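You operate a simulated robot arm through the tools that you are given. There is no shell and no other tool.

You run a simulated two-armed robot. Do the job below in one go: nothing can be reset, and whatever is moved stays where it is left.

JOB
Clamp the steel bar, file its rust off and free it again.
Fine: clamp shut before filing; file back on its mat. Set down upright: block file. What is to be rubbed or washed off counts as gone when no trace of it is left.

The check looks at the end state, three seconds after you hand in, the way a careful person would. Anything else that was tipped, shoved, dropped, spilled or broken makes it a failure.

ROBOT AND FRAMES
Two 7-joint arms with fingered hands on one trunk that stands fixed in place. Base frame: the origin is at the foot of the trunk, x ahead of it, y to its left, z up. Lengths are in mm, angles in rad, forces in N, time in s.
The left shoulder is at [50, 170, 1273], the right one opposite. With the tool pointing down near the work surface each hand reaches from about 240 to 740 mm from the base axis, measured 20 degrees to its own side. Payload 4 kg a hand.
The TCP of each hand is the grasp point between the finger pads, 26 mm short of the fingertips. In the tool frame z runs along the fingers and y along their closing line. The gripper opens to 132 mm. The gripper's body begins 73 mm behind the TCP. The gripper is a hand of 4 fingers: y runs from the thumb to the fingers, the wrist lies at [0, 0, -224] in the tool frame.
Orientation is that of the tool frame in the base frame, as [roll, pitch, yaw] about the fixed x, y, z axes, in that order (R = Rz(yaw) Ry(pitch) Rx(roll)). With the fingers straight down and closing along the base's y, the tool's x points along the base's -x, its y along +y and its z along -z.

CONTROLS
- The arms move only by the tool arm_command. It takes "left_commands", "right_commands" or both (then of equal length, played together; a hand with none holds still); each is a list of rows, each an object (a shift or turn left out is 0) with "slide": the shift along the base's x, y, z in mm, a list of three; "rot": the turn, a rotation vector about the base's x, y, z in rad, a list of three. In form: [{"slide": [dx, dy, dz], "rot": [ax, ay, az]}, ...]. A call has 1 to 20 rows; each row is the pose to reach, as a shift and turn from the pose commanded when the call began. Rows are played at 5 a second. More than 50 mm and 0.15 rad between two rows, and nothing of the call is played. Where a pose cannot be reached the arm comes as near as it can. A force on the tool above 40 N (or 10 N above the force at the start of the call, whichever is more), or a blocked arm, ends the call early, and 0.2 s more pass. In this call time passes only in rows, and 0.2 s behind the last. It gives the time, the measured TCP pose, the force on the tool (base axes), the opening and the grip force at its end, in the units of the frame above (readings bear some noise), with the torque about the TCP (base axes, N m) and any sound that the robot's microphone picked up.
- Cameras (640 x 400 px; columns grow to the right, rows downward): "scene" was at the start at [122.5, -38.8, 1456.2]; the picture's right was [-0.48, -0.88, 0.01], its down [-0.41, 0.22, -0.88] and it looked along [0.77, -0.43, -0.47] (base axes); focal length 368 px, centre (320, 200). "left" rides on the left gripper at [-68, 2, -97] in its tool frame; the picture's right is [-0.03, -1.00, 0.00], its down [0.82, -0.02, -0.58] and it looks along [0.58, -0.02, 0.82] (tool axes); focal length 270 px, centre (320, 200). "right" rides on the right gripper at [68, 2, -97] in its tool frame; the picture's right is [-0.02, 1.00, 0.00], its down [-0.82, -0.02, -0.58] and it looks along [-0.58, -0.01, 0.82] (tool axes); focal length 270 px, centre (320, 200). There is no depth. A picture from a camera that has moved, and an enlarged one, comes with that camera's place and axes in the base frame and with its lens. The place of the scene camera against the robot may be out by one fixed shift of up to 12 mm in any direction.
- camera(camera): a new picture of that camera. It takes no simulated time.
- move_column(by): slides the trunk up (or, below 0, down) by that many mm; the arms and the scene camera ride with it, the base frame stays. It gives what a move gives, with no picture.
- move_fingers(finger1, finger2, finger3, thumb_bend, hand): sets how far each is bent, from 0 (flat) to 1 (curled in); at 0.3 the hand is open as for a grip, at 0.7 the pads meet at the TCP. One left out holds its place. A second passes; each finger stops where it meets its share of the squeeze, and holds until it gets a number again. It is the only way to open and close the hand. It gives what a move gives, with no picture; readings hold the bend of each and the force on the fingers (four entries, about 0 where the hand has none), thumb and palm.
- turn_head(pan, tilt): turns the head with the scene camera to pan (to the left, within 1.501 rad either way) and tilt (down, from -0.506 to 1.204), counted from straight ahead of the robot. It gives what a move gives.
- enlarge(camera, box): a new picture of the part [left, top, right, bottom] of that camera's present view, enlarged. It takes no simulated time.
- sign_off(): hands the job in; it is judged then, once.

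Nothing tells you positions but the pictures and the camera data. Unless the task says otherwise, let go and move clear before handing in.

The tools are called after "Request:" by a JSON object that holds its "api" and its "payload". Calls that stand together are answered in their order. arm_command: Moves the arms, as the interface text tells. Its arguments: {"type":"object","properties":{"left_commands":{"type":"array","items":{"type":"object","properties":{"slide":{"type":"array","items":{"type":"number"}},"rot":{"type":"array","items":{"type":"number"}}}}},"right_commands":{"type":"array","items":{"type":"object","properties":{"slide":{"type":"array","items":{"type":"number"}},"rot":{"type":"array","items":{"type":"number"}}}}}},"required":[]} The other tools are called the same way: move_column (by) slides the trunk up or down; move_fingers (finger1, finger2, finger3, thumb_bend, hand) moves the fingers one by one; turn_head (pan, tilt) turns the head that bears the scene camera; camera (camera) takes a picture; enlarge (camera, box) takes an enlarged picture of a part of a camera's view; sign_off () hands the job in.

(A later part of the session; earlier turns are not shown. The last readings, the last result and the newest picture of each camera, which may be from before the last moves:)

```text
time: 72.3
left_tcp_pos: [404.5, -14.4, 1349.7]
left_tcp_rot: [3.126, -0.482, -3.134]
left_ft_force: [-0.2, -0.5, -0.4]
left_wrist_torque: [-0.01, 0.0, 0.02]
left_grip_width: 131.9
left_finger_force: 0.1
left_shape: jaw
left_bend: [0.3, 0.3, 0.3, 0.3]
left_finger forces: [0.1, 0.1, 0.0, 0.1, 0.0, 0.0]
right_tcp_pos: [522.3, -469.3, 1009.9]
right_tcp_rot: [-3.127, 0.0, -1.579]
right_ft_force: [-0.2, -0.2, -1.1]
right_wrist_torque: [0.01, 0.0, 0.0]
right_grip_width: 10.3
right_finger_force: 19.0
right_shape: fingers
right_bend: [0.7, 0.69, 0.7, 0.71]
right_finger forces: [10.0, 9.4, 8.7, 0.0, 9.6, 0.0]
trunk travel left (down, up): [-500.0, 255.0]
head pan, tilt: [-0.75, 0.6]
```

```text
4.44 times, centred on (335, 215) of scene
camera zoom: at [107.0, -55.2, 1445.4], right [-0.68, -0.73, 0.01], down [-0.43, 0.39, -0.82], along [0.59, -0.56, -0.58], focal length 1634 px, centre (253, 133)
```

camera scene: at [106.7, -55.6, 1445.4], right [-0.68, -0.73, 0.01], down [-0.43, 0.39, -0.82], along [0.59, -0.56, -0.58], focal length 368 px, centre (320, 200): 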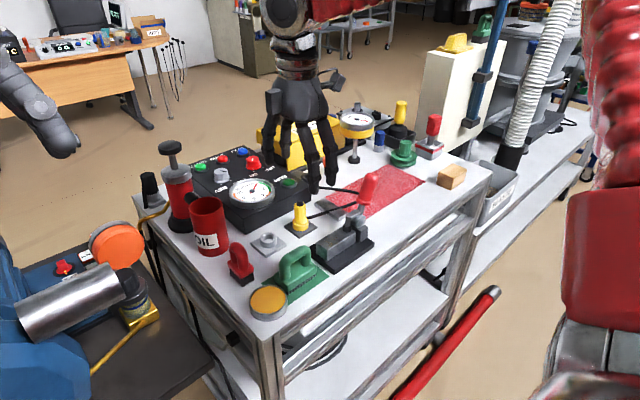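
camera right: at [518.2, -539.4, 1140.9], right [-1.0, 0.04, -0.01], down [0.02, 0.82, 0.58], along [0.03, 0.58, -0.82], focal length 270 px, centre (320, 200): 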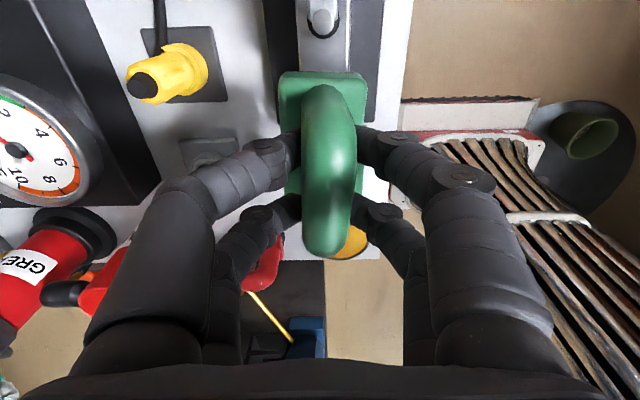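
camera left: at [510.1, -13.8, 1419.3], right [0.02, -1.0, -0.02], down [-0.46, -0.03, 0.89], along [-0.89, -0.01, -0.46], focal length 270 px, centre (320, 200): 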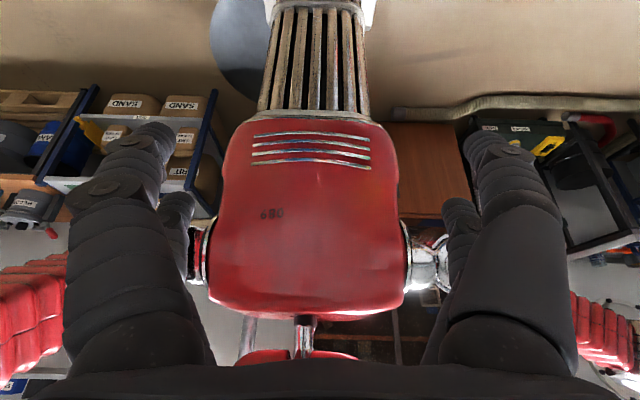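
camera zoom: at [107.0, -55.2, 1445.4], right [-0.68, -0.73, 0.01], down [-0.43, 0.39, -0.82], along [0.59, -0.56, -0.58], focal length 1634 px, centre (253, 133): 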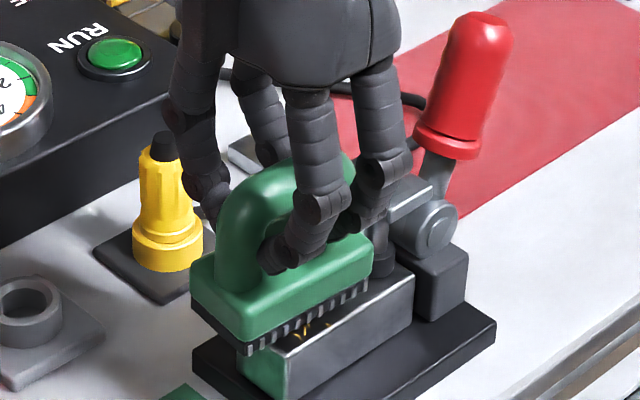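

Nearly down, still no contact force. I'll take millimetre steps to touch the bar.

Request:
{"api": "arm_command", "payload": {"right_commands": [{"slide": [0, 0, -1.5]}, {"slide": [0, 0, -3]}, {"slide": [0, 0, -4.5]}, {"slide": [0, 0, -6]}]}}

```text
time: 73.3
left_tcp_pos: [403.3, -14.3, 1347.6]
left_tcp_rot: [3.127, -0.48, -3.135]
left_ft_force: [1.4, -0.6, 0.5]
left_wrist_torque: [-0.01, 0.0, -0.05]
left_grip_width: 131.8
left_finger_force: 0.0
left_shape: jaw
left_bend: [0.3, 0.3, 0.3, 0.3]
left_finger forces: [0.0, 0.0, 0.0, 0.0, 0.0, 0.0]
right_tcp_pos: [522.3, -469.8, 1004.1]
right_tcp_rot: [-3.125, 0.001, -1.581]
right_ft_force: [0.0, 0.2, -1.5]
right_wrist_torque: [0.01, 0.04, -0.02]
right_grip_width: 9.7
right_finger_force: 19.2
right_shape: fingers
right_bend: [0.7, 0.69, 0.7, 0.71]
right_finger forces: [9.9, 9.3, 8.6, 0.0, 9.6, 0.1]
trunk travel left (down, up): [-500.0, 255.0]
head pan, tilt: [-0.75, 0.6]
```

Still free. Continuing down in small steps.

Request:
{"api": "arm_command", "payload": {"right_commands": [{"slide": [0, 0, -1]}, {"slide": [0, 0, -2]}, {"slide": [0, 0, -3]}, {"slide": [0, 0, -4]}]}}

Request:
{"api": "enlarge", "payload": {"camera": "scene", "box": [290, 170, 380, 260]}}

```text
time: 74.3
left_tcp_pos: [403.4, -13.0, 1349.4]
left_tcp_rot: [3.128, -0.48, -3.134]
left_ft_force: [0.1, 0.5, -0.6]
left_wrist_torque: [-0.04, 0.01, 0.01]
left_grip_width: 131.8
left_finger_force: 0.1
left_shape: jaw
left_bend: [0.3, 0.3, 0.3, 0.3]
left_finger forces: [0.1, 0.0, 0.0, 0.0, 0.0, 0.1]
right_tcp_pos: [522.8, -470.1, 1000.0]
right_tcp_rot: [-3.127, 0.0, -1.582]
right_ft_force: [-1.0, -1.0, -2.1]
right_wrist_torque: [0.0, -0.04, 0.01]
right_grip_width: 10.1
right_finger_force: 19.1
right_shape: fingers
right_bend: [0.7, 0.69, 0.7, 0.71]
right_finger forces: [10.0, 9.3, 8.7, 0.0, 9.6, 0.0]
trunk travel left (down, up): [-500.0, 255.0]
head pan, tilt: [-0.75, 0.6]
```

```text
4.44 times, centred on (335, 215) of scene
camera zoom: at [107.0, -55.1, 1445.4], right [-0.68, -0.73, 0.01], down [-0.43, 0.39, -0.82], along [0.59, -0.56, -0.58], focal length 1634 px, centre (253, 133)
```

zoom: 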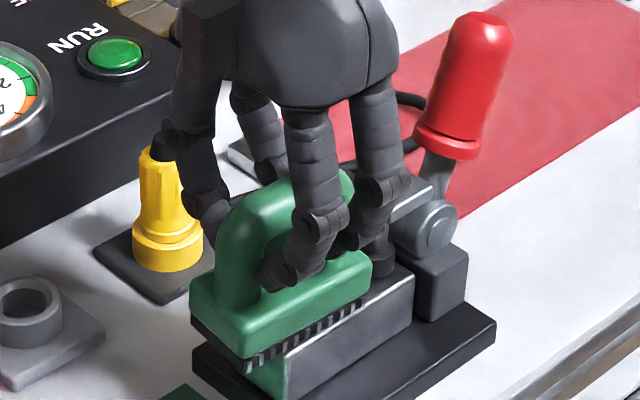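

Very close now. A few more 1 mm steps.

Request:
{"api": "arm_command", "payload": {"right_commands": [{"slide": [0, 0, -1]}, {"slide": [0, 0, -2]}, {"slide": [0, 0, -3]}]}}

```text
time: 75.1
left_tcp_pos: [404.2, -14.7, 1348.5]
left_tcp_rot: [3.13, -0.481, -3.133]
left_ft_force: [-0.6, 0.5, 0.3]
left_wrist_torque: [0.05, 0.05, -0.01]
left_grip_width: 131.8
left_finger_force: 0.0
left_shape: jaw
left_bend: [0.3, 0.3, 0.3, 0.3]
left_finger forces: [0.1, 0.1, 0.1, 0.0, 0.0, 0.1]
right_tcp_pos: [523.0, -470.1, 997.7]
right_tcp_rot: [-3.126, -0.001, -1.582]
right_ft_force: [1.1, -0.6, 5.0]
right_wrist_torque: [0.03, 0.01, 0.0]
right_grip_width: 10.1
right_finger_force: 20.2
right_shape: fingers
right_bend: [0.7, 0.7, 0.7, 0.71]
right_finger forces: [10.2, 9.6, 9.8, 0.0, 10.5, 0.1]
trunk travel left (down, up): [-500.0, 255.0]
head pan, tilt: [-0.75, 0.6]
```

Contact, with about 5 N on the bar. I'll add a touch of pressure and file with strokes along the bar, staying clear of the pad.

Request:
{"api": "arm_command", "payload": {"right_commands": [{"slide": [0, 0, -1]}, {"slide": [0, 8, -1]}, {"slide": [0, 16, -1]}, {"slide": [0, 24, -1]}, {"slide": [0, 30, -1]}, {"slide": [0, 24, -1]}, {"slide": [0, 16, -1]}, {"slide": [0, 8, -1]}, {"slide": [0, 0, -1]}, {"slide": [0, 8, -1]}, {"slide": [0, 16, -1]}, {"slide": [0, 24, -1]}, {"slide": [0, 30, -1]}, {"slide": [0, 24, -1]}, {"slide": [0, 16, -1]}, {"slide": [0, 8, -1]}, {"slide": [0, 0, -1]}]}}

Request:
{"api": "enlarge", "payload": {"camera": "scene", "box": [290, 170, 380, 260]}}

Request:
{"api": "camera", "payload": {"camera": "right"}}

```text
time: 78.7
left_tcp_pos: [402.5, -12.5, 1350.0]
left_tcp_rot: [3.13, -0.478, -3.132]
left_ft_force: [-0.4, 0.2, 0.6]
left_wrist_torque: [-0.01, -0.01, -0.02]
left_grip_width: 132.0
left_finger_force: 0.0
left_shape: jaw
left_bend: [0.3, 0.3, 0.3, 0.3]
left_finger forces: [0.0, 0.1, 0.1, 0.1, 0.0, 0.0]
right_tcp_pos: [523.0, -469.5, 996.9]
right_tcp_rot: [-3.13, 0.0, -1.583]
right_ft_force: [0.3, 2.6, 5.0]
right_wrist_torque: [0.12, 0.12, -0.03]
right_grip_width: 9.8
right_finger_force: 20.6
right_shape: fingers
right_bend: [0.71, 0.7, 0.7, 0.71]
right_finger forces: [11.8, 9.7, 9.7, 0.0, 10.6, 0.1]
trunk travel left (down, up): [-500.0, 255.0]
head pan, tilt: [-0.75, 0.6]
```

```text
4.44 times, centred on (335, 215) of scene
camera zoom: at [106.4, -54.5, 1445.5], right [-0.68, -0.73, 0.01], down [-0.43, 0.39, -0.82], along [0.59, -0.56, -0.58], focal length 1634 px, centre (253, 133)
```

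zoom: 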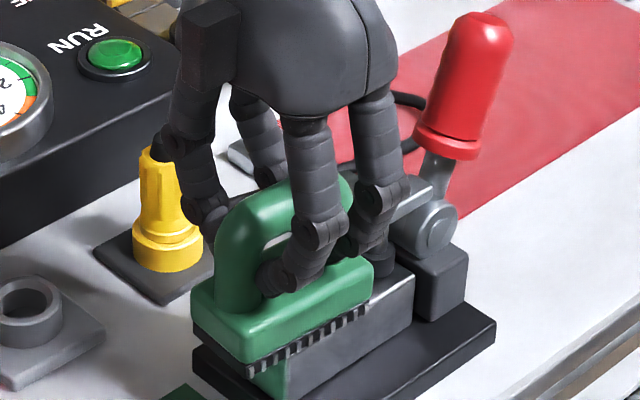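

```text
taken
camera right: at [517.8, -538.4, 1093.8], right [-1.0, 0.04, -0.01], down [0.02, 0.82, 0.58], along [0.03, 0.58, -0.82], focal length 270 px, centre (320, 200)
```

right: 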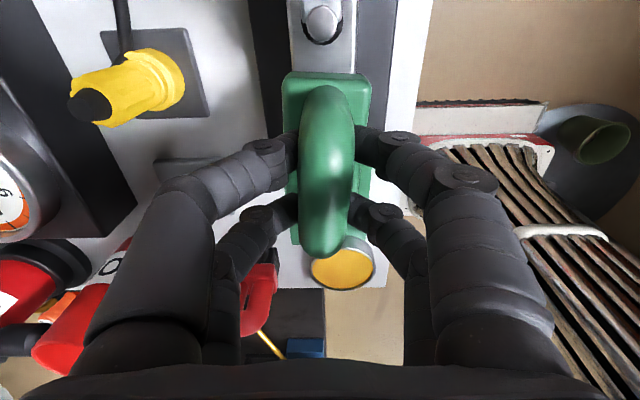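

The file rides flat on the bar at about 5 N. I'll do another set of strokes with a little more pressure and slight sideways offsets.

Request:
{"api": "arm_command", "payload": {"right_commands": [{"slide": [0, 0, -1.5]}, {"slide": [2, 8, -1.5]}, {"slide": [4, 16, -1.5]}, {"slide": [4, 24, -1.5]}, {"slide": [4, 32, -1.5]}, {"slide": [2, 24, -1.5]}, {"slide": [0, 16, -1.5]}, {"slide": [-2, 8, -1.5]}, {"slide": [-4, 0, -1.5]}, {"slide": [-4, -4, -1.5]}, {"slide": [-4, 4, -1.5]}, {"slide": [-4, 14, -1.5]}, {"slide": [-4, 24, -1.5]}, {"slide": [-2, 32, -1.5]}, {"slide": [0, 24, -1.5]}, {"slide": [0, 16, -1.5]}, {"slide": [0, 8, -1.5]}, {"slide": [0, 0, -1.5]}, {"slide": [0, -4, -1.5]}, {"slide": [0, 4, -1.5]}]}}

Request:
{"api": "enlarge", "payload": {"camera": "scene", "box": [290, 170, 380, 260]}}

```text
time: 82.9
left_tcp_pos: [402.6, -13.7, 1348.6]
left_tcp_rot: [3.129, -0.479, -3.133]
left_ft_force: [-0.2, 0.9, 0.4]
left_wrist_torque: [-0.04, -0.02, -0.04]
left_grip_width: 132.0
left_finger_force: 0.1
left_shape: jaw
left_bend: [0.3, 0.3, 0.3, 0.3]
left_finger forces: [0.1, 0.0, 0.0, 0.1, 0.1, 0.0]
right_tcp_pos: [521.3, -467.3, 995.3]
right_tcp_rot: [-3.126, -0.001, -1.581]
right_ft_force: [0.2, -4.3, 11.2]
right_wrist_torque: [-0.12, 0.13, 0.04]
right_grip_width: 8.5
right_finger_force: 22.2
right_shape: fingers
right_bend: [0.71, 0.71, 0.71, 0.72]
right_finger forces: [10.8, 12.7, 10.6, 0.0, 10.7, 0.0]
trunk travel left (down, up): [-500.0, 255.0]
head pan, tilt: [-0.75, 0.6]
```

```text
4.44 times, centred on (335, 215) of scene
camera zoom: at [106.0, -54.5, 1445.6], right [-0.68, -0.73, 0.01], down [-0.43, 0.39, -0.82], along [0.59, -0.56, -0.58], focal length 1634 px, centre (253, 133)
```

zoom: 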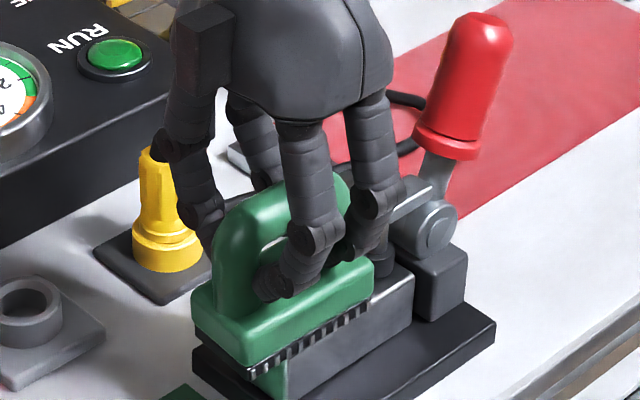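

Pressure reached about 11 N over good strokes. I'll lift and move the file aside a little to inspect the bar's top.

Request:
{"api": "arm_command", "payload": {"right_commands": [{"slide": [0, 0, 6]}, {"slide": [0, 0, 18]}, {"slide": [0, 4, 30]}, {"slide": [0, 16, 42]}, {"slide": [0, 30, 50]}, {"slide": [0, 44, 50]}, {"slide": [0, 58, 50]}, {"slide": [0, 72, 50]}]}}

Request:
{"api": "enlarge", "payload": {"camera": "scene", "box": [300, 190, 380, 270]}}

Request:
{"api": "camera", "payload": {"camera": "right"}}

```text
time: 84.7
left_tcp_pos: [403.9, -13.1, 1349.5]
left_tcp_rot: [3.128, -0.481, -3.134]
left_ft_force: [-0.1, -0.4, 0.5]
left_wrist_torque: [0.0, 0.03, -0.03]
left_grip_width: 132.3
left_finger_force: 0.1
left_shape: jaw
left_bend: [0.3, 0.3, 0.3, 0.3]
left_finger forces: [0.0, 0.0, 0.0, 0.1, 0.0, 0.1]
right_tcp_pos: [522.8, -392.0, 1045.5]
right_tcp_rot: [-3.127, -0.001, -1.582]
right_ft_force: [-0.1, -0.3, -2.5]
right_wrist_torque: [0.01, -0.01, -0.01]
right_grip_width: 8.8
right_finger_force: 19.7
right_shape: fingers
right_bend: [0.7, 0.7, 0.71, 0.72]
right_finger forces: [10.8, 10.0, 8.7, 0.0, 10.2, 0.0]
trunk travel left (down, up): [-500.0, 255.0]
head pan, tilt: [-0.75, 0.6]
```

```text
5.00 times, centred on (340, 230) of scene
camera zoom: at [107.1, -54.6, 1445.4], right [-0.68, -0.73, 0.01], down [-0.43, 0.39, -0.82], along [0.59, -0.56, -0.58], focal length 1838 px, centre (220, 50)
```

zoom: 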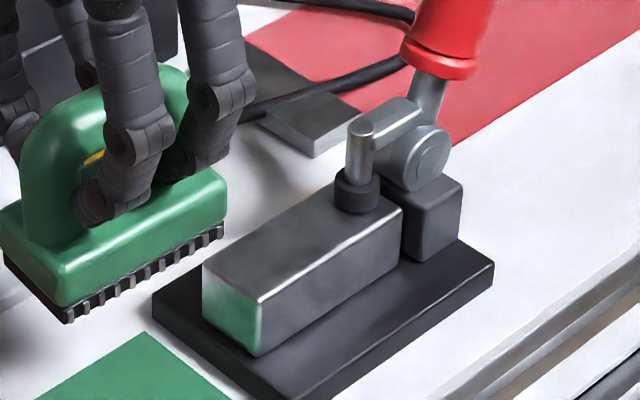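

```text
taken
camera right: at [518.4, -462.5, 1142.2], right [-1.0, 0.04, -0.01], down [0.02, 0.82, 0.58], along [0.03, 0.58, -0.82], focal length 270 px, centre (320, 200)
```

right: 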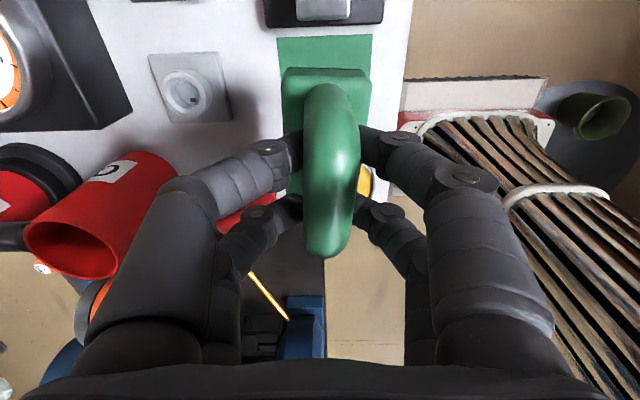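

The rust patch looks gone. I'll zoom in hard to check for any trace.

Request:
{"api": "enlarge", "payload": {"camera": "scene", "box": [320, 215, 360, 265]}}

Request:
{"api": "enlarge", "payload": {"camera": "scene", "box": [320, 225, 350, 250]}}

Request:
{"api": "enlarge", "payload": {"camera": "right", "box": [260, 0, 400, 80]}}

```text
8.00 times, centred on (340, 240) of scene
camera zoom: at [107.1, -54.6, 1445.4], right [-0.68, -0.73, 0.01], down [-0.43, 0.39, -0.82], along [0.59, -0.56, -0.58], focal length 2941 px, centre (160, -120)
```

zoom: 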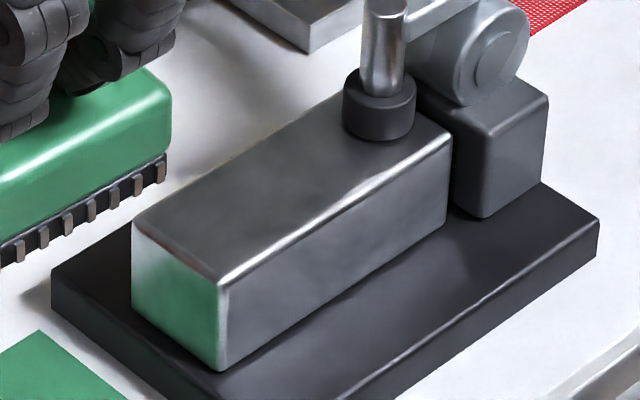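

```text
16.00 times, centred on (335, 238) of scene
camera zoom: at [107.1, -54.6, 1445.4], right [-0.68, -0.73, 0.01], down [-0.43, 0.39, -0.82], along [0.59, -0.56, -0.58], focal length 5882 px, centre (80, -400)
```

zoom: 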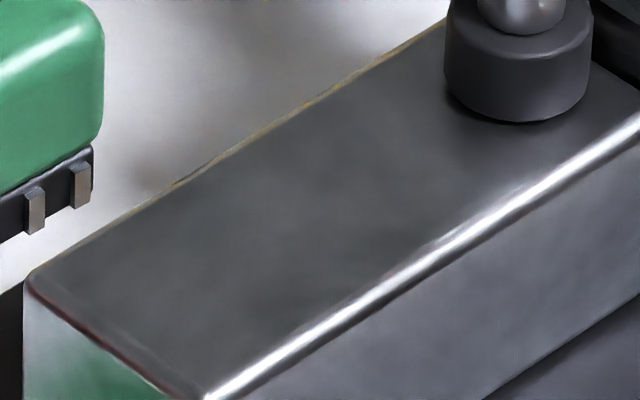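

```text
4.57 times, centred on (330, 40) of right
camera zoom: at [518.4, -462.5, 1142.2], right [-1.0, 0.04, -0.01], down [0.02, 0.82, 0.58], along [0.03, 0.58, -0.82], focal length 1236 px, centre (274, 931)
```

zoom: 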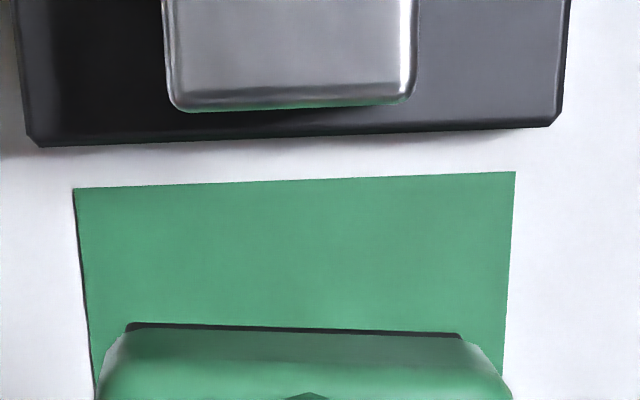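

The bar looks clean from the head, though a faint tint runs along an edge. I'll position the wrist camera so it can see the rubbed area from above.

Request:
{"api": "arm_command", "payload": {"right_commands": [{"slide": [0, -10, 3]}, {"slide": [0, -20, 6]}, {"slide": [0, -30, 6]}]}}

Request:
{"api": "enlarge", "payload": {"camera": "right", "box": [260, 0, 400, 80]}}

Request:
{"api": "arm_command", "payload": {"right_commands": [{"slide": [0, -10, 3]}, {"slide": [0, -20, 6]}, {"slide": [0, -28, 6]}]}}

Request:
{"api": "enlarge", "payload": {"camera": "right", "box": [260, 0, 400, 80]}}

```text
time: 85.5
left_tcp_pos: [404.3, -15.0, 1347.6]
left_tcp_rot: [3.128, -0.48, -3.131]
left_ft_force: [0.4, -1.1, 0.6]
left_wrist_torque: [-0.02, 0.02, 0.02]
left_grip_width: 132.1
left_finger_force: 0.0
left_shape: jaw
left_bend: [0.3, 0.3, 0.3, 0.3]
left_finger forces: [0.1, 0.0, 0.0, 0.0, 0.0, 0.0]
right_tcp_pos: [523.1, -425.7, 1051.2]
right_tcp_rot: [-3.127, -0.001, -1.581]
right_ft_force: [0.3, -0.6, -2.3]
right_wrist_torque: [0.02, 0.02, 0.0]
right_grip_width: 9.2
right_finger_force: 19.7
right_shape: fingers
right_bend: [0.7, 0.7, 0.71, 0.72]
right_finger forces: [10.7, 9.9, 8.6, 0.1, 10.3, 0.1]
trunk travel left (down, up): [-500.0, 255.0]
head pan, tilt: [-0.75, 0.6]
```

```text
4.57 times, centred on (330, 40) of right
camera zoom: at [517.9, -493.6, 1147.8], right [-1.0, 0.04, -0.01], down [0.02, 0.82, 0.58], along [0.03, 0.58, -0.82], focal length 1236 px, centre (274, 931)
```

zoom: 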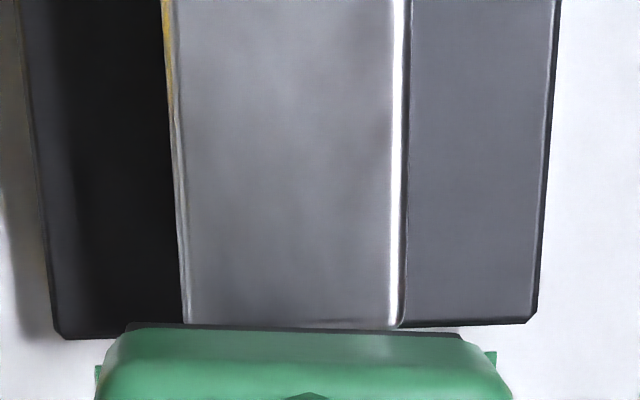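

```text
time: 86.3
left_tcp_pos: [403.5, -13.9, 1348.7]
left_tcp_rot: [3.128, -0.48, -3.13]
left_ft_force: [-1.1, -0.8, -0.6]
left_wrist_torque: [0.0, -0.01, -0.03]
left_grip_width: 131.8
left_finger_force: 0.1
left_shape: jaw
left_bend: [0.3, 0.3, 0.3, 0.3]
left_finger forces: [0.0, 0.0, 0.0, 0.0, 0.1, 0.0]
right_tcp_pos: [522.6, -452.6, 1056.4]
right_tcp_rot: [-3.128, 0.0, -1.578]
right_ft_force: [-0.4, -0.2, -1.6]
right_wrist_torque: [0.01, -0.02, 0.02]
right_grip_width: 8.7
right_finger_force: 19.7
right_shape: fingers
right_bend: [0.7, 0.7, 0.71, 0.72]
right_finger forces: [10.7, 9.9, 8.6, 0.0, 10.1, 0.0]
trunk travel left (down, up): [-500.0, 255.0]
head pan, tilt: [-0.75, 0.6]
```

```text
4.57 times, centred on (330, 40) of right
camera zoom: at [518.5, -521.3, 1153.7], right [-1.0, 0.03, -0.01], down [0.02, 0.82, 0.58], along [0.03, 0.58, -0.82], focal length 1236 px, centre (274, 931)
```

zoom: 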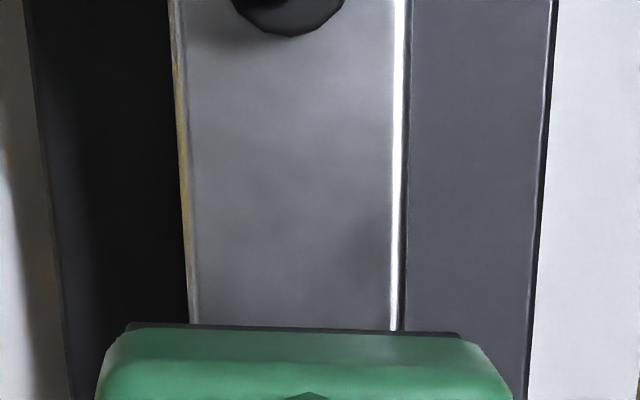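

The top face is clean; the yellow line on the far bevel moves with the camera, so it's a reflection of the yellow plug. To be sure nothing faint remains, I'll do one more full set of strokes before putting the file away.

Request:
{"api": "arm_command", "payload": {"right_commands": [{"slide": [0, -8, -12]}, {"slide": [0, -15, -26]}, {"slide": [0, -18, -40]}, {"slide": [0, -18, -50]}, {"slide": [0, -18, -56]}, {"slide": [0, -18, -58]}]}}

```text
time: 87.7
left_tcp_pos: [403.4, -13.2, 1348.4]
left_tcp_rot: [3.126, -0.481, -3.133]
left_ft_force: [-0.6, -1.0, -0.4]
left_wrist_torque: [0.01, -0.02, 0.02]
left_grip_width: 132.0
left_finger_force: 0.0
left_shape: jaw
left_bend: [0.3, 0.3, 0.3, 0.3]
left_finger forces: [0.0, 0.0, 0.0, 0.0, 0.1, 0.1]
right_tcp_pos: [522.1, -469.1, 997.4]
right_tcp_rot: [-3.128, -0.001, -1.58]
right_ft_force: [0.4, 0.1, -1.2]
right_wrist_torque: [0.01, 0.03, -0.04]
right_grip_width: 8.8
right_finger_force: 19.4
right_shape: fingers
right_bend: [0.7, 0.7, 0.71, 0.72]
right_finger forces: [10.7, 9.9, 8.6, 0.1, 10.1, 0.1]
trunk travel left (down, up): [-500.0, 255.0]
head pan, tilt: [-0.75, 0.6]
```

No contact yet, so I'll lower a little more and stroke at light-to-moderate pressure over the whole free length.

Request:
{"api": "arm_command", "payload": {"right_commands": [{"slide": [0, 0, -1.5]}, {"slide": [0, 0, -3]}, {"slide": [0, 8, -4]}, {"slide": [0, 16, -4]}, {"slide": [0, 24, -4]}, {"slide": [0, 32, -4]}, {"slide": [0, 24, -4]}, {"slide": [0, 16, -4]}, {"slide": [0, 8, -4]}, {"slide": [0, 0, -4]}, {"slide": [0, -5, -4]}, {"slide": [3, 4, -4]}, {"slide": [4, 14, -4]}, {"slide": [4, 24, -4]}, {"slide": [4, 32, -4]}, {"slide": [-4, 24, -4]}, {"slide": [-4, 14, -4]}, {"slide": [-4, 4, -4]}, {"slide": [0, -5, -4]}, {"slide": [0, 0, -4]}]}}

Request:
{"api": "enlarge", "payload": {"camera": "scene", "box": [290, 170, 380, 260]}}

```text
time: 91.9
left_tcp_pos: [402.7, -12.8, 1348.4]
left_tcp_rot: [3.13, -0.479, -3.134]
left_ft_force: [-0.3, -0.4, 0.4]
left_wrist_torque: [-0.01, -0.02, 0.03]
left_grip_width: 131.8
left_finger_force: 0.1
left_shape: jaw
left_bend: [0.3, 0.3, 0.3, 0.3]
left_finger forces: [0.0, 0.1, 0.0, 0.0, 0.1, 0.0]
right_tcp_pos: [521.2, -470.6, 996.4]
right_tcp_rot: [-3.127, -0.001, -1.582]
right_ft_force: [-2.2, -4.1, 12.8]
right_wrist_torque: [-0.07, 0.18, 0.05]
right_grip_width: 8.0
right_finger_force: 22.5
right_shape: fingers
right_bend: [0.7, 0.71, 0.71, 0.73]
right_finger forces: [10.9, 13.7, 10.3, 0.1, 10.1, 0.0]
trunk travel left (down, up): [-500.0, 255.0]
head pan, tilt: [-0.75, 0.6]
```

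```text
4.44 times, centred on (335, 215) of scene
camera zoom: at [105.5, -54.8, 1445.6], right [-0.68, -0.73, 0.01], down [-0.43, 0.39, -0.82], along [0.59, -0.56, -0.58], focal length 1634 px, centre (253, 133)
```

zoom: 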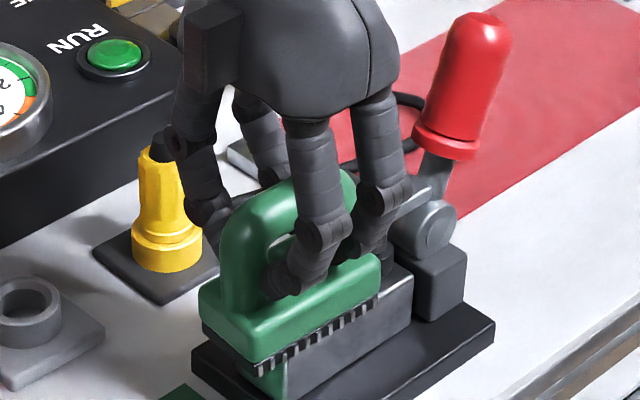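

Good firm strokes at about 13 N. Now I'll lift the file and carry it back over its mat, checking how it hangs.

Request:
{"api": "arm_command", "payload": {"right_commands": [{"slide": [0, 0, 6]}, {"slide": [0, 0, 18]}, {"slide": [0, 0, 32]}, {"slide": [0, 4, 46]}, {"slide": [0, 16, 56]}, {"slide": [0, 30, 58]}, {"slide": [0, 44, 58]}, {"slide": [0, 58, 58]}, {"slide": [0, 70, 58]}, {"slide": [0, 80, 58]}, {"slide": [0, 85, 58]}]}}

Request:
{"api": "camera", "payload": {"camera": "right"}}

Request:
{"api": "enlarge", "payload": {"camera": "scene", "box": [320, 215, 360, 265]}}

Request:
{"api": "enlarge", "payload": {"camera": "scene", "box": [220, 150, 400, 310]}}

```text
time: 94.3
left_tcp_pos: [402.5, -14.9, 1349.3]
left_tcp_rot: [3.128, -0.481, -3.133]
left_ft_force: [-0.7, -0.2, 0.4]
left_wrist_torque: [-0.01, 0.0, -0.01]
left_grip_width: 132.0
left_finger_force: 0.1
left_shape: jaw
left_bend: [0.3, 0.3, 0.3, 0.3]
left_finger forces: [0.1, 0.0, 0.0, 0.0, 0.0, 0.0]
right_tcp_pos: [521.7, -385.0, 1052.9]
right_tcp_rot: [-3.128, -0.003, -1.583]
right_ft_force: [0.4, -0.4, -2.1]
right_wrist_torque: [-0.01, 0.01, 0.01]
right_grip_width: 8.3
right_finger_force: 19.1
right_shape: fingers
right_bend: [0.7, 0.7, 0.71, 0.73]
right_finger forces: [10.3, 9.8, 8.6, 0.1, 10.2, 0.0]
trunk travel left (down, up): [-500.0, 255.0]
head pan, tilt: [-0.75, 0.6]
```

```text
taken
camera right: at [518.3, -454.1, 1150.0], right [-1.0, 0.04, -0.01], down [0.02, 0.82, 0.58], along [0.03, 0.58, -0.82], focal length 270 px, centre (320, 200)
```

right: 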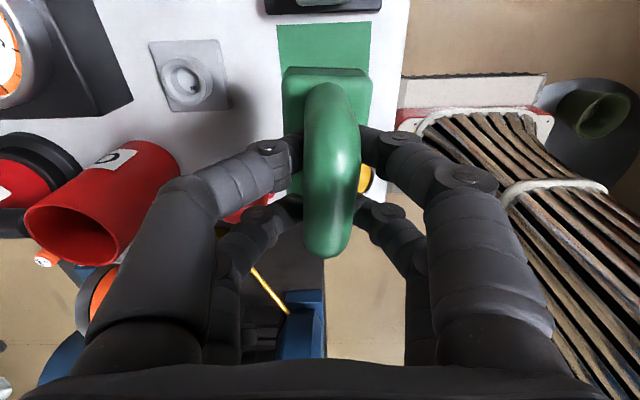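

```text
8.00 times, centred on (340, 240) of scene
camera zoom: at [107.0, -55.1, 1445.4], right [-0.68, -0.73, 0.01], down [-0.43, 0.39, -0.82], along [0.59, -0.56, -0.58], focal length 2941 px, centre (160, -120)
```

zoom: 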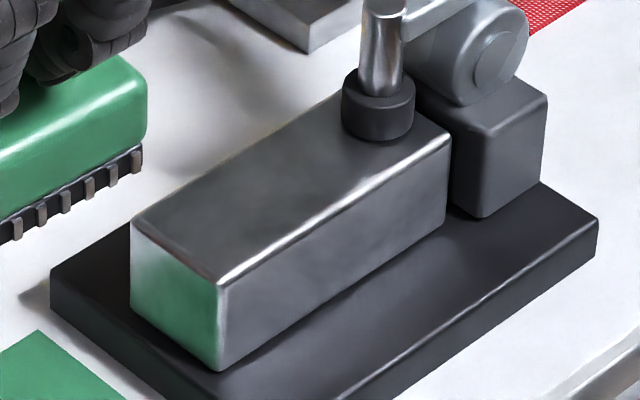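

```text
2.50 times, centred on (310, 230) of scene
camera zoom: at [107.0, -55.1, 1445.4], right [-0.68, -0.73, 0.01], down [-0.43, 0.39, -0.82], along [0.59, -0.56, -0.58], focal length 919 px, centre (345, 125)
```

zoom: 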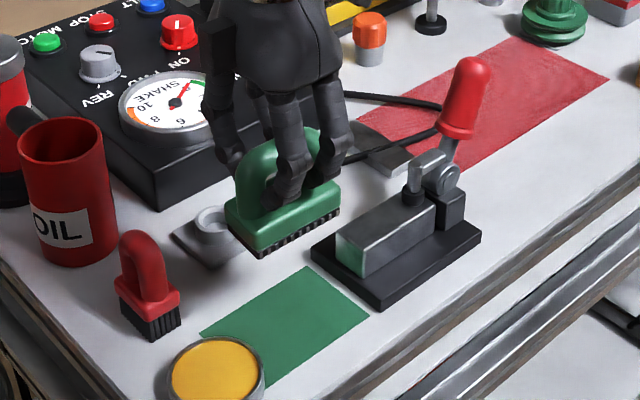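

The bar is spotless from here. The file hangs square over its mat, centred near (518, -388) and clear of the tin. I'll lower it straight down onto the mat.

Request:
{"api": "arm_command", "payload": {"right_commands": [{"slide": [0, 0, -12]}, {"slide": [0, 0, -24]}, {"slide": [0, 0, -36]}, {"slide": [0, 0, -48]}, {"slide": [0, 0, -60]}, {"slide": [0, 0, -72]}, {"slide": [0, 0, -84]}, {"slide": [0, 0, -93]}, {"slide": [0, 0, -99]}, {"slide": [0, 0, -101]}]}}

Request:
{"api": "camera", "payload": {"camera": "right"}}

Request:
{"api": "enlarge", "payload": {"camera": "scene", "box": [220, 200, 360, 320]}}

```text
time: 96.5
left_tcp_pos: [404.1, -15.0, 1348.7]
left_tcp_rot: [3.129, -0.479, -3.133]
left_ft_force: [0.2, 0.0, 0.1]
left_wrist_torque: [0.0, 0.0, 0.01]
left_grip_width: 131.9
left_finger_force: 0.1
left_shape: jaw
left_bend: [0.3, 0.3, 0.3, 0.3]
left_finger forces: [0.1, 0.0, 0.0, 0.0, 0.0, 0.0]
right_tcp_pos: [521.1, -386.1, 950.9]
right_tcp_rot: [-3.129, 0.0, -1.581]
right_ft_force: [-1.1, -0.8, -2.0]
right_wrist_torque: [0.0, 0.02, -0.04]
right_grip_width: 8.2
right_finger_force: 19.2
right_shape: fingers
right_bend: [0.7, 0.7, 0.71, 0.73]
right_finger forces: [10.2, 9.7, 8.6, 0.0, 10.1, 0.0]
trunk travel left (down, up): [-500.0, 255.0]
head pan, tilt: [-0.75, 0.6]
```

```text
taken
camera right: at [517.9, -454.0, 1049.3], right [-1.0, 0.04, -0.01], down [0.02, 0.82, 0.58], along [0.03, 0.58, -0.82], focal length 270 px, centre (320, 200)
```

right: 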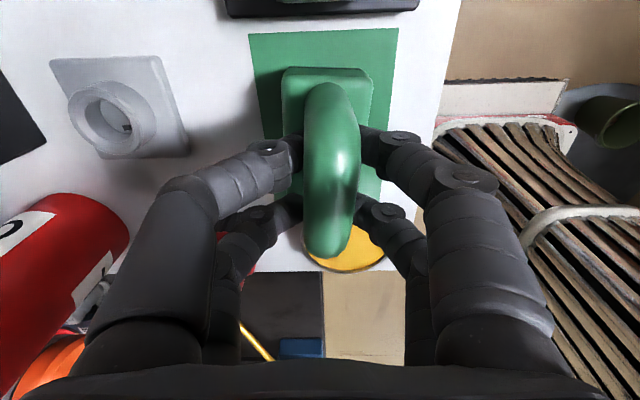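

```text
3.33 times, centred on (290, 260) of scene
camera zoom: at [106.9, -55.0, 1445.4], right [-0.68, -0.73, 0.01], down [-0.43, 0.39, -0.82], along [0.59, -0.56, -0.58], focal length 1225 px, centre (420, 0)
```

zoom: 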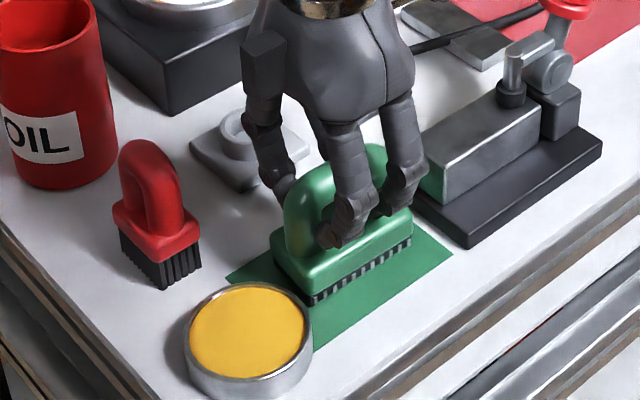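

Just above the mat. Lowering the last few millimetres to touch.

Request:
{"api": "arm_command", "payload": {"right_commands": [{"slide": [0, 0, -1]}, {"slide": [0, 0, -2]}, {"slide": [0, 0, -3]}]}}

```text
time: 97.3
left_tcp_pos: [403.2, -13.2, 1349.6]
left_tcp_rot: [3.127, -0.48, -3.133]
left_ft_force: [-1.3, 0.5, 0.1]
left_wrist_torque: [0.03, 0.05, -0.02]
left_grip_width: 132.0
left_finger_force: 0.0
left_shape: jaw
left_bend: [0.3, 0.3, 0.3, 0.3]
left_finger forces: [0.0, 0.0, 0.0, 0.0, 0.1, 0.1]
right_tcp_pos: [521.4, -384.9, 948.9]
right_tcp_rot: [-3.128, 0.0, -1.581]
right_ft_force: [0.3, -0.1, -1.9]
right_wrist_torque: [0.01, 0.0, 0.0]
right_grip_width: 8.1
right_finger_force: 19.2
right_shape: fingers
right_bend: [0.7, 0.7, 0.71, 0.73]
right_finger forces: [10.1, 9.8, 8.5, 0.0, 10.1, 0.1]
trunk travel left (down, up): [-500.0, 255.0]
head pan, tilt: [-0.75, 0.6]
```

Request:
{"api": "arm_command", "payload": {"right_commands": [{"slide": [0, 0, -1]}, {"slide": [0, 0, -2]}, {"slide": [0, 0, -3]}]}}

```text
time: 98.1
left_tcp_pos: [403.4, -13.5, 1348.5]
left_tcp_rot: [3.128, -0.48, -3.132]
left_ft_force: [0.5, 0.6, -0.6]
left_wrist_torque: [0.04, 0.0, 0.02]
left_grip_width: 131.9
left_finger_force: 0.0
left_shape: jaw
left_bend: [0.3, 0.3, 0.3, 0.3]
left_finger forces: [0.0, 0.1, 0.1, 0.1, 0.1, 0.1]
right_tcp_pos: [523.0, -384.9, 946.6]
right_tcp_rot: [-3.129, -0.001, -1.581]
right_ft_force: [0.7, -0.7, 3.3]
right_wrist_torque: [0.12, 0.07, -0.01]
right_grip_width: 8.3
right_finger_force: 20.5
right_shape: fingers
right_bend: [0.7, 0.7, 0.71, 0.73]
right_finger forces: [9.8, 11.1, 10.3, 0.1, 9.9, 0.1]
trunk travel left (down, up): [-500.0, 255.0]
head pan, tilt: [-0.75, 0.6]
```

The file is touching the mat with about 3 N. I'll release it gradually so it settles flat.

Request:
{"api": "move_fingers", "payload": {"hand": "right", "finger1": 0.62, "finger2": 0.62, "finger3": 0.62, "thumb_bend": 0.62}}

Request:
{"api": "move_fingers", "payload": {"hand": "right", "finger1": 0.4, "finger2": 0.4, "finger3": 0.4, "thumb_bend": 0.4}}

Request:
{"api": "camera", "payload": {"camera": "right"}}

Request:
{"api": "enlarge", "payload": {"camera": "scene", "box": [220, 200, 360, 320]}}

```text
time: 99.1
left_tcp_pos: [404.9, -14.4, 1348.5]
left_tcp_rot: [3.128, -0.48, -3.133]
left_ft_force: [-1.1, -0.2, -0.2]
left_wrist_torque: [-0.01, -0.01, 0.02]
left_grip_width: 131.9
left_finger_force: 0.0
left_shape: jaw
left_bend: [0.3, 0.3, 0.3, 0.3]
left_finger forces: [0.0, 0.0, 0.0, 0.1, 0.0, 0.0]
right_tcp_pos: [521.5, -385.2, 945.7]
right_tcp_rot: [-3.127, 0.0, -1.582]
right_ft_force: [-0.5, 0.2, 0.0]
right_wrist_torque: [-0.04, -0.01, -0.01]
right_grip_width: 25.6
right_finger_force: 0.2
right_shape: fingers
right_bend: [0.62, 0.62, 0.62, 0.62]
right_finger forces: [0.0, 0.0, 0.0, 0.0, 0.0, 0.0]
trunk travel left (down, up): [-500.0, 255.0]
head pan, tilt: [-0.75, 0.6]
```

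```text
time: 100.1
left_tcp_pos: [402.6, -13.7, 1347.4]
left_tcp_rot: [3.127, -0.479, -3.132]
left_ft_force: [0.3, -0.3, 0.3]
left_wrist_torque: [0.04, 0.02, 0.0]
left_grip_width: 131.9
left_finger_force: 0.0
left_shape: jaw
left_bend: [0.3, 0.3, 0.3, 0.3]
left_finger forces: [0.0, 0.0, 0.0, 0.1, 0.0, 0.0]
right_tcp_pos: [522.1, -384.7, 945.6]
right_tcp_rot: [-3.127, 0.001, -1.582]
right_ft_force: [-0.3, -0.1, 0.1]
right_wrist_torque: [-0.02, -0.02, 0.01]
right_grip_width: 99.1
right_finger_force: 0.1
right_shape: fingers
right_bend: [0.4, 0.4, 0.4, 0.4]
right_finger forces: [0.1, 0.0, 0.1, 0.1, 0.0, 0.0]
trunk travel left (down, up): [-500.0, 255.0]
head pan, tilt: [-0.75, 0.6]
```

```text
taken
camera right: at [517.6, -454.2, 1042.9], right [-1.0, 0.04, -0.01], down [0.02, 0.82, 0.58], along [0.03, 0.58, -0.82], focal length 270 px, centre (320, 200)
```

right: 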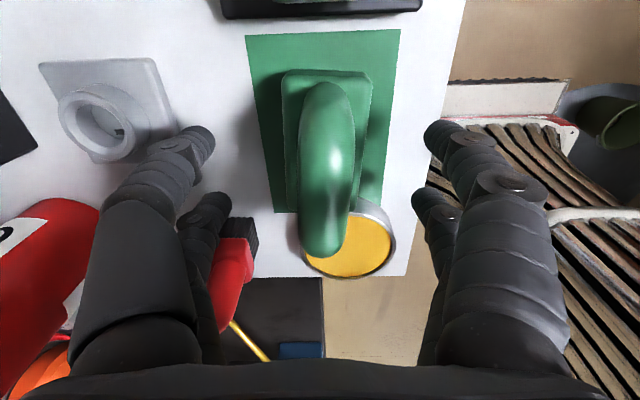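

```text
3.33 times, centred on (290, 260) of scene
camera zoom: at [106.8, -55.0, 1445.4], right [-0.68, -0.73, 0.01], down [-0.43, 0.39, -0.82], along [0.59, -0.56, -0.58], focal length 1225 px, centre (420, 0)
```

zoom: 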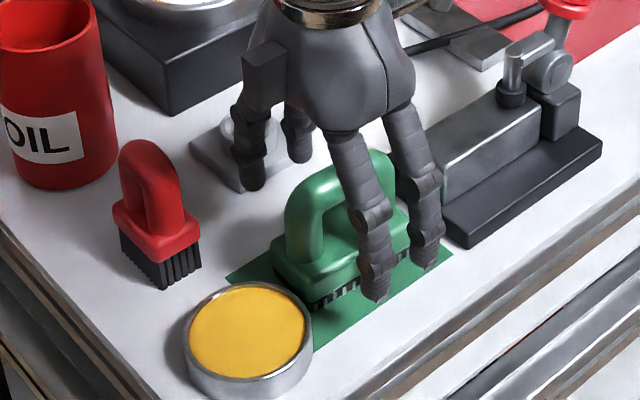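

The file stands upright on its mat and the tin is undisturbed. I'll rise straight up, then look at the bar from above with the wrist camera.

Request:
{"api": "arm_command", "payload": {"right_commands": [{"slide": [0, 0, 10]}, {"slide": [0, 0, 22]}, {"slide": [0, 0, 36]}, {"slide": [0, 0, 50]}, {"slide": [0, 0, 65]}, {"slide": [0, 0, 80]}, {"slide": [0, 0, 95]}, {"slide": [0, 0, 110]}, {"slide": [0, 0, 125]}, {"slide": [0, 0, 140]}, {"slide": [0, -12, 155]}, {"slide": [0, -26, 165]}, {"slide": [0, -40, 170]}, {"slide": [0, -54, 170]}, {"slide": [0, -68, 170]}, {"slide": [0, -82, 170]}]}}

Request:
{"api": "camera", "payload": {"camera": "right"}}

Request:
{"api": "enlarge", "payload": {"camera": "scene", "box": [220, 150, 400, 310]}}

```text
time: 103.5
left_tcp_pos: [403.6, -14.6, 1348.4]
left_tcp_rot: [3.127, -0.479, -3.131]
left_ft_force: [0.6, 0.2, -0.4]
left_wrist_torque: [-0.02, 0.02, 0.03]
left_grip_width: 131.8
left_finger_force: 0.1
left_shape: jaw
left_bend: [0.3, 0.3, 0.3, 0.3]
left_finger forces: [0.0, 0.0, 0.0, 0.0, 0.0, 0.0]
right_tcp_pos: [521.7, -468.7, 1116.1]
right_tcp_rot: [-3.129, -0.001, -1.579]
right_ft_force: [-0.3, 0.4, 0.3]
right_wrist_torque: [-0.01, 0.03, 0.01]
right_grip_width: 99.6
right_finger_force: 0.1
right_shape: fingers
right_bend: [0.4, 0.4, 0.4, 0.4]
right_finger forces: [0.0, 0.0, 0.0, 0.0, 0.0, 0.0]
trunk travel left (down, up): [-500.0, 255.0]
head pan, tilt: [-0.75, 0.6]
```

```text
taken
camera right: at [518.1, -536.7, 1212.6], right [-1.0, 0.03, -0.01], down [0.02, 0.82, 0.58], along [0.03, 0.58, -0.82], focal length 270 px, centre (320, 200)
```

right: 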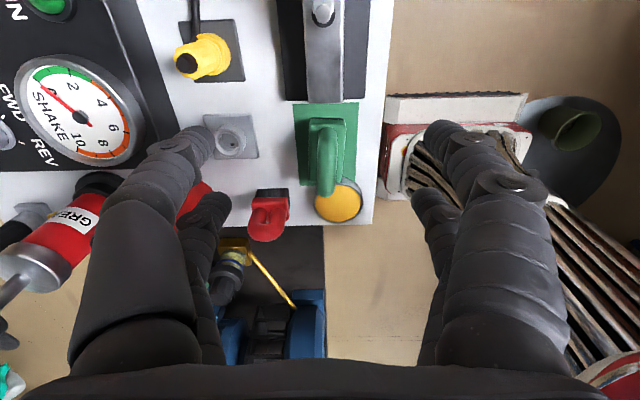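

```text
2.50 times, centred on (310, 230) of scene
camera zoom: at [106.8, -55.3, 1445.4], right [-0.68, -0.73, 0.01], down [-0.43, 0.39, -0.82], along [0.59, -0.56, -0.58], focal length 919 px, centre (345, 125)
```

zoom: 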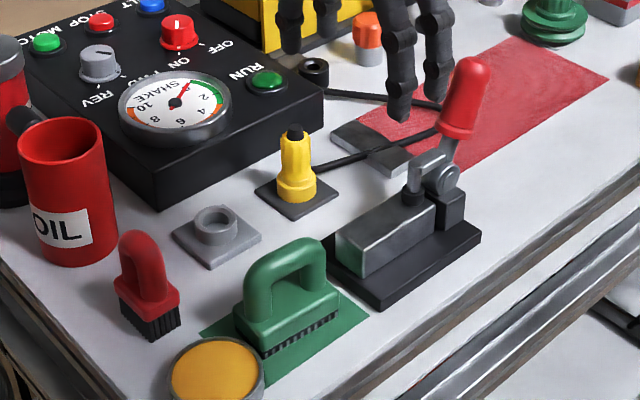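

Request:
{"api": "enlarge", "payload": {"camera": "right", "box": [260, 0, 400, 110]}}

Request:
{"api": "enlarge", "payload": {"camera": "right", "box": [270, 90, 400, 240]}}

Request:
{"api": "enlarge", "payload": {"camera": "scene", "box": [315, 200, 365, 260]}}

```text
3.64 times, centred on (330, 55) of right
camera zoom: at [518.1, -536.7, 1212.6], right [-1.0, 0.03, -0.01], down [0.02, 0.82, 0.58], along [0.03, 0.58, -0.82], focal length 983 px, centre (284, 727)
```

zoom: 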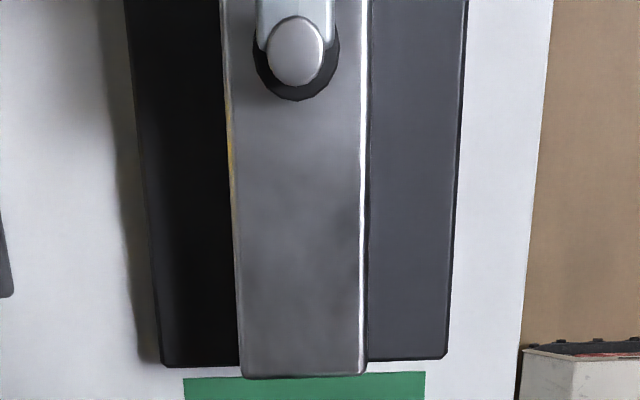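

```text
2.67 times, centred on (335, 165) of right
camera zoom: at [518.1, -536.7, 1212.6], right [-1.0, 0.03, -0.01], down [0.02, 0.82, 0.58], along [0.03, 0.58, -0.82], focal length 721 px, centre (280, 293)
```

zoom: 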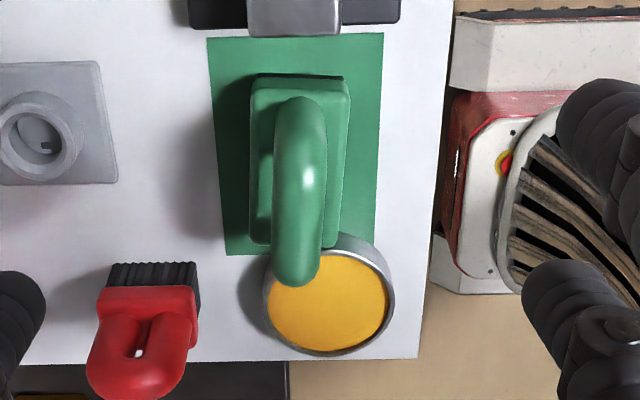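

```text
6.67 times, centred on (340, 230) of scene
camera zoom: at [106.8, -55.3, 1445.4], right [-0.68, -0.73, 0.01], down [-0.43, 0.39, -0.82], along [0.59, -0.56, -0.58], focal length 2451 px, centre (187, 0)
```

zoom: 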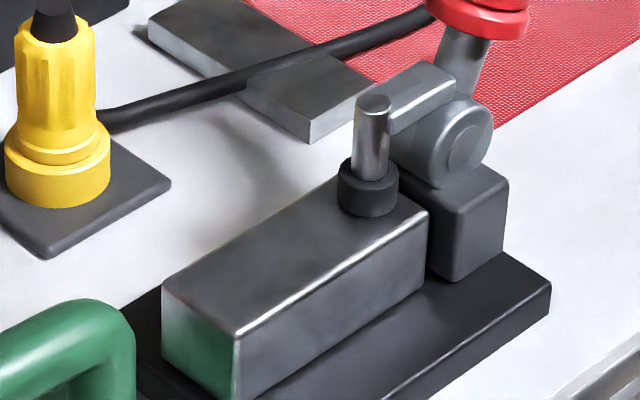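

The bar's top is clean; that yellow bevel line shifts with viewpoint, so it's only a reflection. The file is square on its mat. Next is freeing the bar: I'll close the digits into a pusher and bring them to the inner (+y) side of the raised handle.

Request:
{"api": "move_fingers", "payload": {"hand": "right", "finger1": 0.7, "finger2": 0.7, "finger3": 0.7, "thumb_bend": 0.7}}

Request:
{"api": "arm_command", "payload": {"right_commands": [{"slide": [0, -12, 0]}, {"slide": [-1, -24, 0]}, {"slide": [-2, -36, 0]}, {"slide": [-3, -48, 0]}, {"slide": [-3, -60, 0]}, {"slide": [-3, -70, 0]}]}}

Request:
{"api": "camera", "payload": {"camera": "right"}}

Request:
{"api": "enlarge", "payload": {"camera": "scene", "box": [280, 110, 440, 250]}}

```text
time: 104.5
left_tcp_pos: [403.6, -15.0, 1348.3]
left_tcp_rot: [3.126, -0.48, -3.134]
left_ft_force: [-0.1, -0.3, -0.2]
left_wrist_torque: [-0.03, -0.04, 0.01]
left_grip_width: 132.1
left_finger_force: 0.2
left_shape: jaw
left_bend: [0.3, 0.3, 0.3, 0.3]
left_finger forces: [0.0, 0.1, 0.0, 0.1, 0.0, 0.0]
right_tcp_pos: [523.0, -466.2, 1116.3]
right_tcp_rot: [-3.127, 0.0, -1.58]
right_ft_force: [0.3, -0.3, -0.1]
right_wrist_torque: [0.03, -0.01, 0.01]
right_grip_width: 1.5
right_finger_force: 0.2
right_shape: fingers
right_bend: [0.7, 0.7, 0.7, 0.7]
right_finger forces: [0.1, 0.1, 0.1, 0.0, 0.1, 0.0]
trunk travel left (down, up): [-500.0, 255.0]
head pan, tilt: [-0.75, 0.6]
```

```text
time: 105.9
left_tcp_pos: [404.2, -15.1, 1348.5]
left_tcp_rot: [3.128, -0.481, -3.133]
left_ft_force: [0.2, 0.6, 0.2]
left_wrist_torque: [-0.06, 0.0, 0.02]
left_grip_width: 131.9
left_finger_force: 0.1
left_shape: jaw
left_bend: [0.3, 0.3, 0.3, 0.3]
left_finger forces: [0.0, 0.0, 0.1, 0.1, 0.1, 0.1]
right_tcp_pos: [521.1, -538.4, 1115.6]
right_tcp_rot: [-3.126, 0.0, -1.58]
right_ft_force: [0.4, 0.3, 0.2]
right_wrist_torque: [-0.03, 0.01, 0.01]
right_grip_width: 1.5
right_finger_force: 0.1
right_shape: fingers
right_bend: [0.7, 0.7, 0.7, 0.7]
right_finger forces: [0.0, 0.1, 0.1, 0.0, 0.0, 0.0]
trunk travel left (down, up): [-500.0, 255.0]
head pan, tilt: [-0.75, 0.6]
```

```text
taken
camera right: at [516.5, -606.7, 1212.5], right [-1.0, 0.03, -0.01], down [0.02, 0.82, 0.58], along [0.03, 0.58, -0.82], focal length 270 px, centre (320, 200)
```

right: 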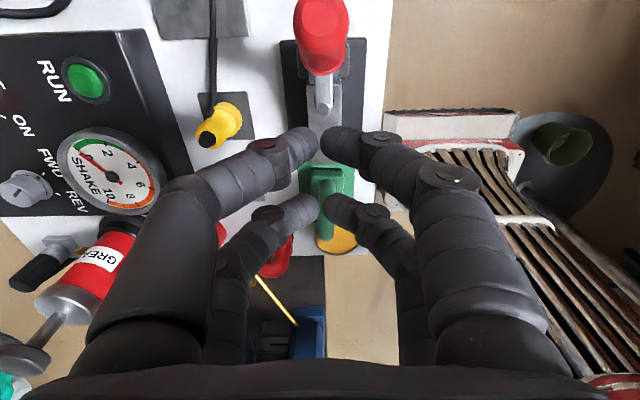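

```text
2.86 times, centred on (360, 180) of scene
camera zoom: at [106.8, -55.1, 1445.4], right [-0.68, -0.73, 0.01], down [-0.43, 0.39, -0.82], along [0.59, -0.56, -0.58], focal length 1050 px, centre (206, 257)
```

zoom: 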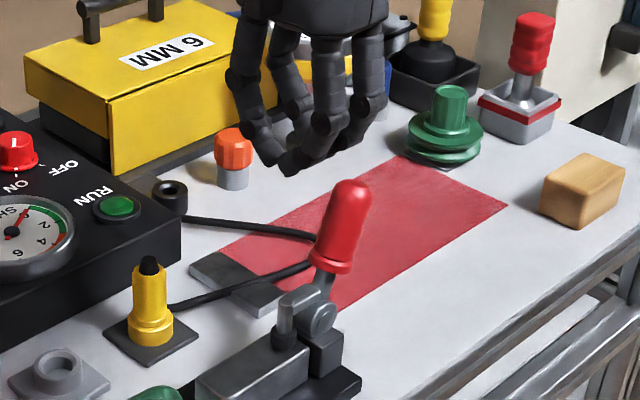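

The digit tips line up with the handle in x. I'll lower them beside the handle on its +y side, tips at about z 1018, above the clamp arm.

Request:
{"api": "arm_command", "payload": {"right_commands": [{"slide": [-1, 0, -12]}, {"slide": [-2, 0, -24]}, {"slide": [-2, 0, -36]}, {"slide": [-2, 0, -48]}, {"slide": [-2, 0, -60]}, {"slide": [-2, 0, -71]}]}}

Request:
{"api": "camera", "payload": {"camera": "right"}}

Request:
{"api": "enlarge", "payload": {"camera": "scene", "box": [290, 140, 410, 250]}}

```text
time: 107.3
left_tcp_pos: [401.8, -14.0, 1349.0]
left_tcp_rot: [3.128, -0.478, -3.134]
left_ft_force: [0.4, 0.0, 0.6]
left_wrist_torque: [-0.04, -0.01, 0.01]
left_grip_width: 132.1
left_finger_force: 0.2
left_shape: jaw
left_bend: [0.3, 0.3, 0.3, 0.3]
left_finger forces: [0.0, 0.0, 0.1, 0.0, 0.0, 0.1]
right_tcp_pos: [517.7, -537.4, 1044.0]
right_tcp_rot: [-3.125, 0.001, -1.58]
right_ft_force: [-0.4, 0.4, 0.0]
right_wrist_torque: [0.05, -0.01, 0.04]
right_grip_width: 1.7
right_finger_force: 0.1
right_shape: fingers
right_bend: [0.7, 0.7, 0.7, 0.7]
right_finger forces: [0.0, 0.0, 0.0, 0.0, 0.0, 0.1]
trunk travel left (down, up): [-500.0, 255.0]
head pan, tilt: [-0.75, 0.6]
```

```text
taken
camera right: at [513.7, -606.4, 1141.0], right [-1.0, 0.03, -0.01], down [0.02, 0.82, 0.58], along [0.03, 0.58, -0.82], focal length 270 px, centre (320, 200)
```

right: 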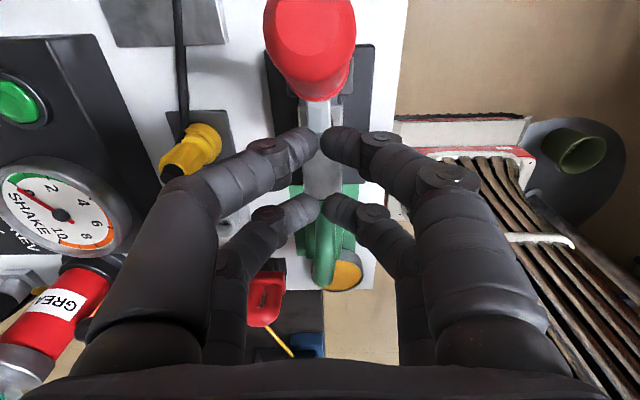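

```text
3.64 times, centred on (350, 195) of scene
camera zoom: at [106.9, -55.1, 1445.4], right [-0.68, -0.73, 0.01], down [-0.43, 0.39, -0.82], along [0.59, -0.56, -0.58], focal length 1337 px, centre (211, 218)
```

zoom: 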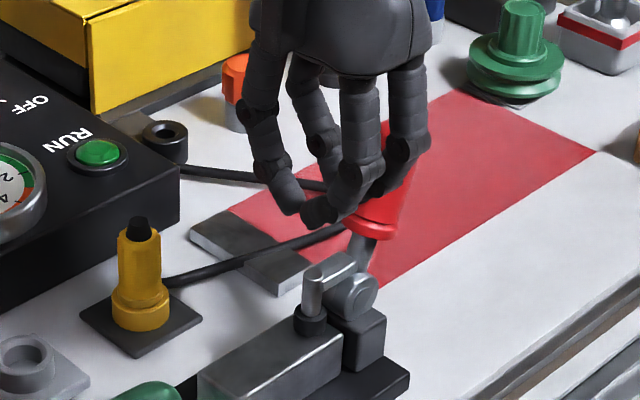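

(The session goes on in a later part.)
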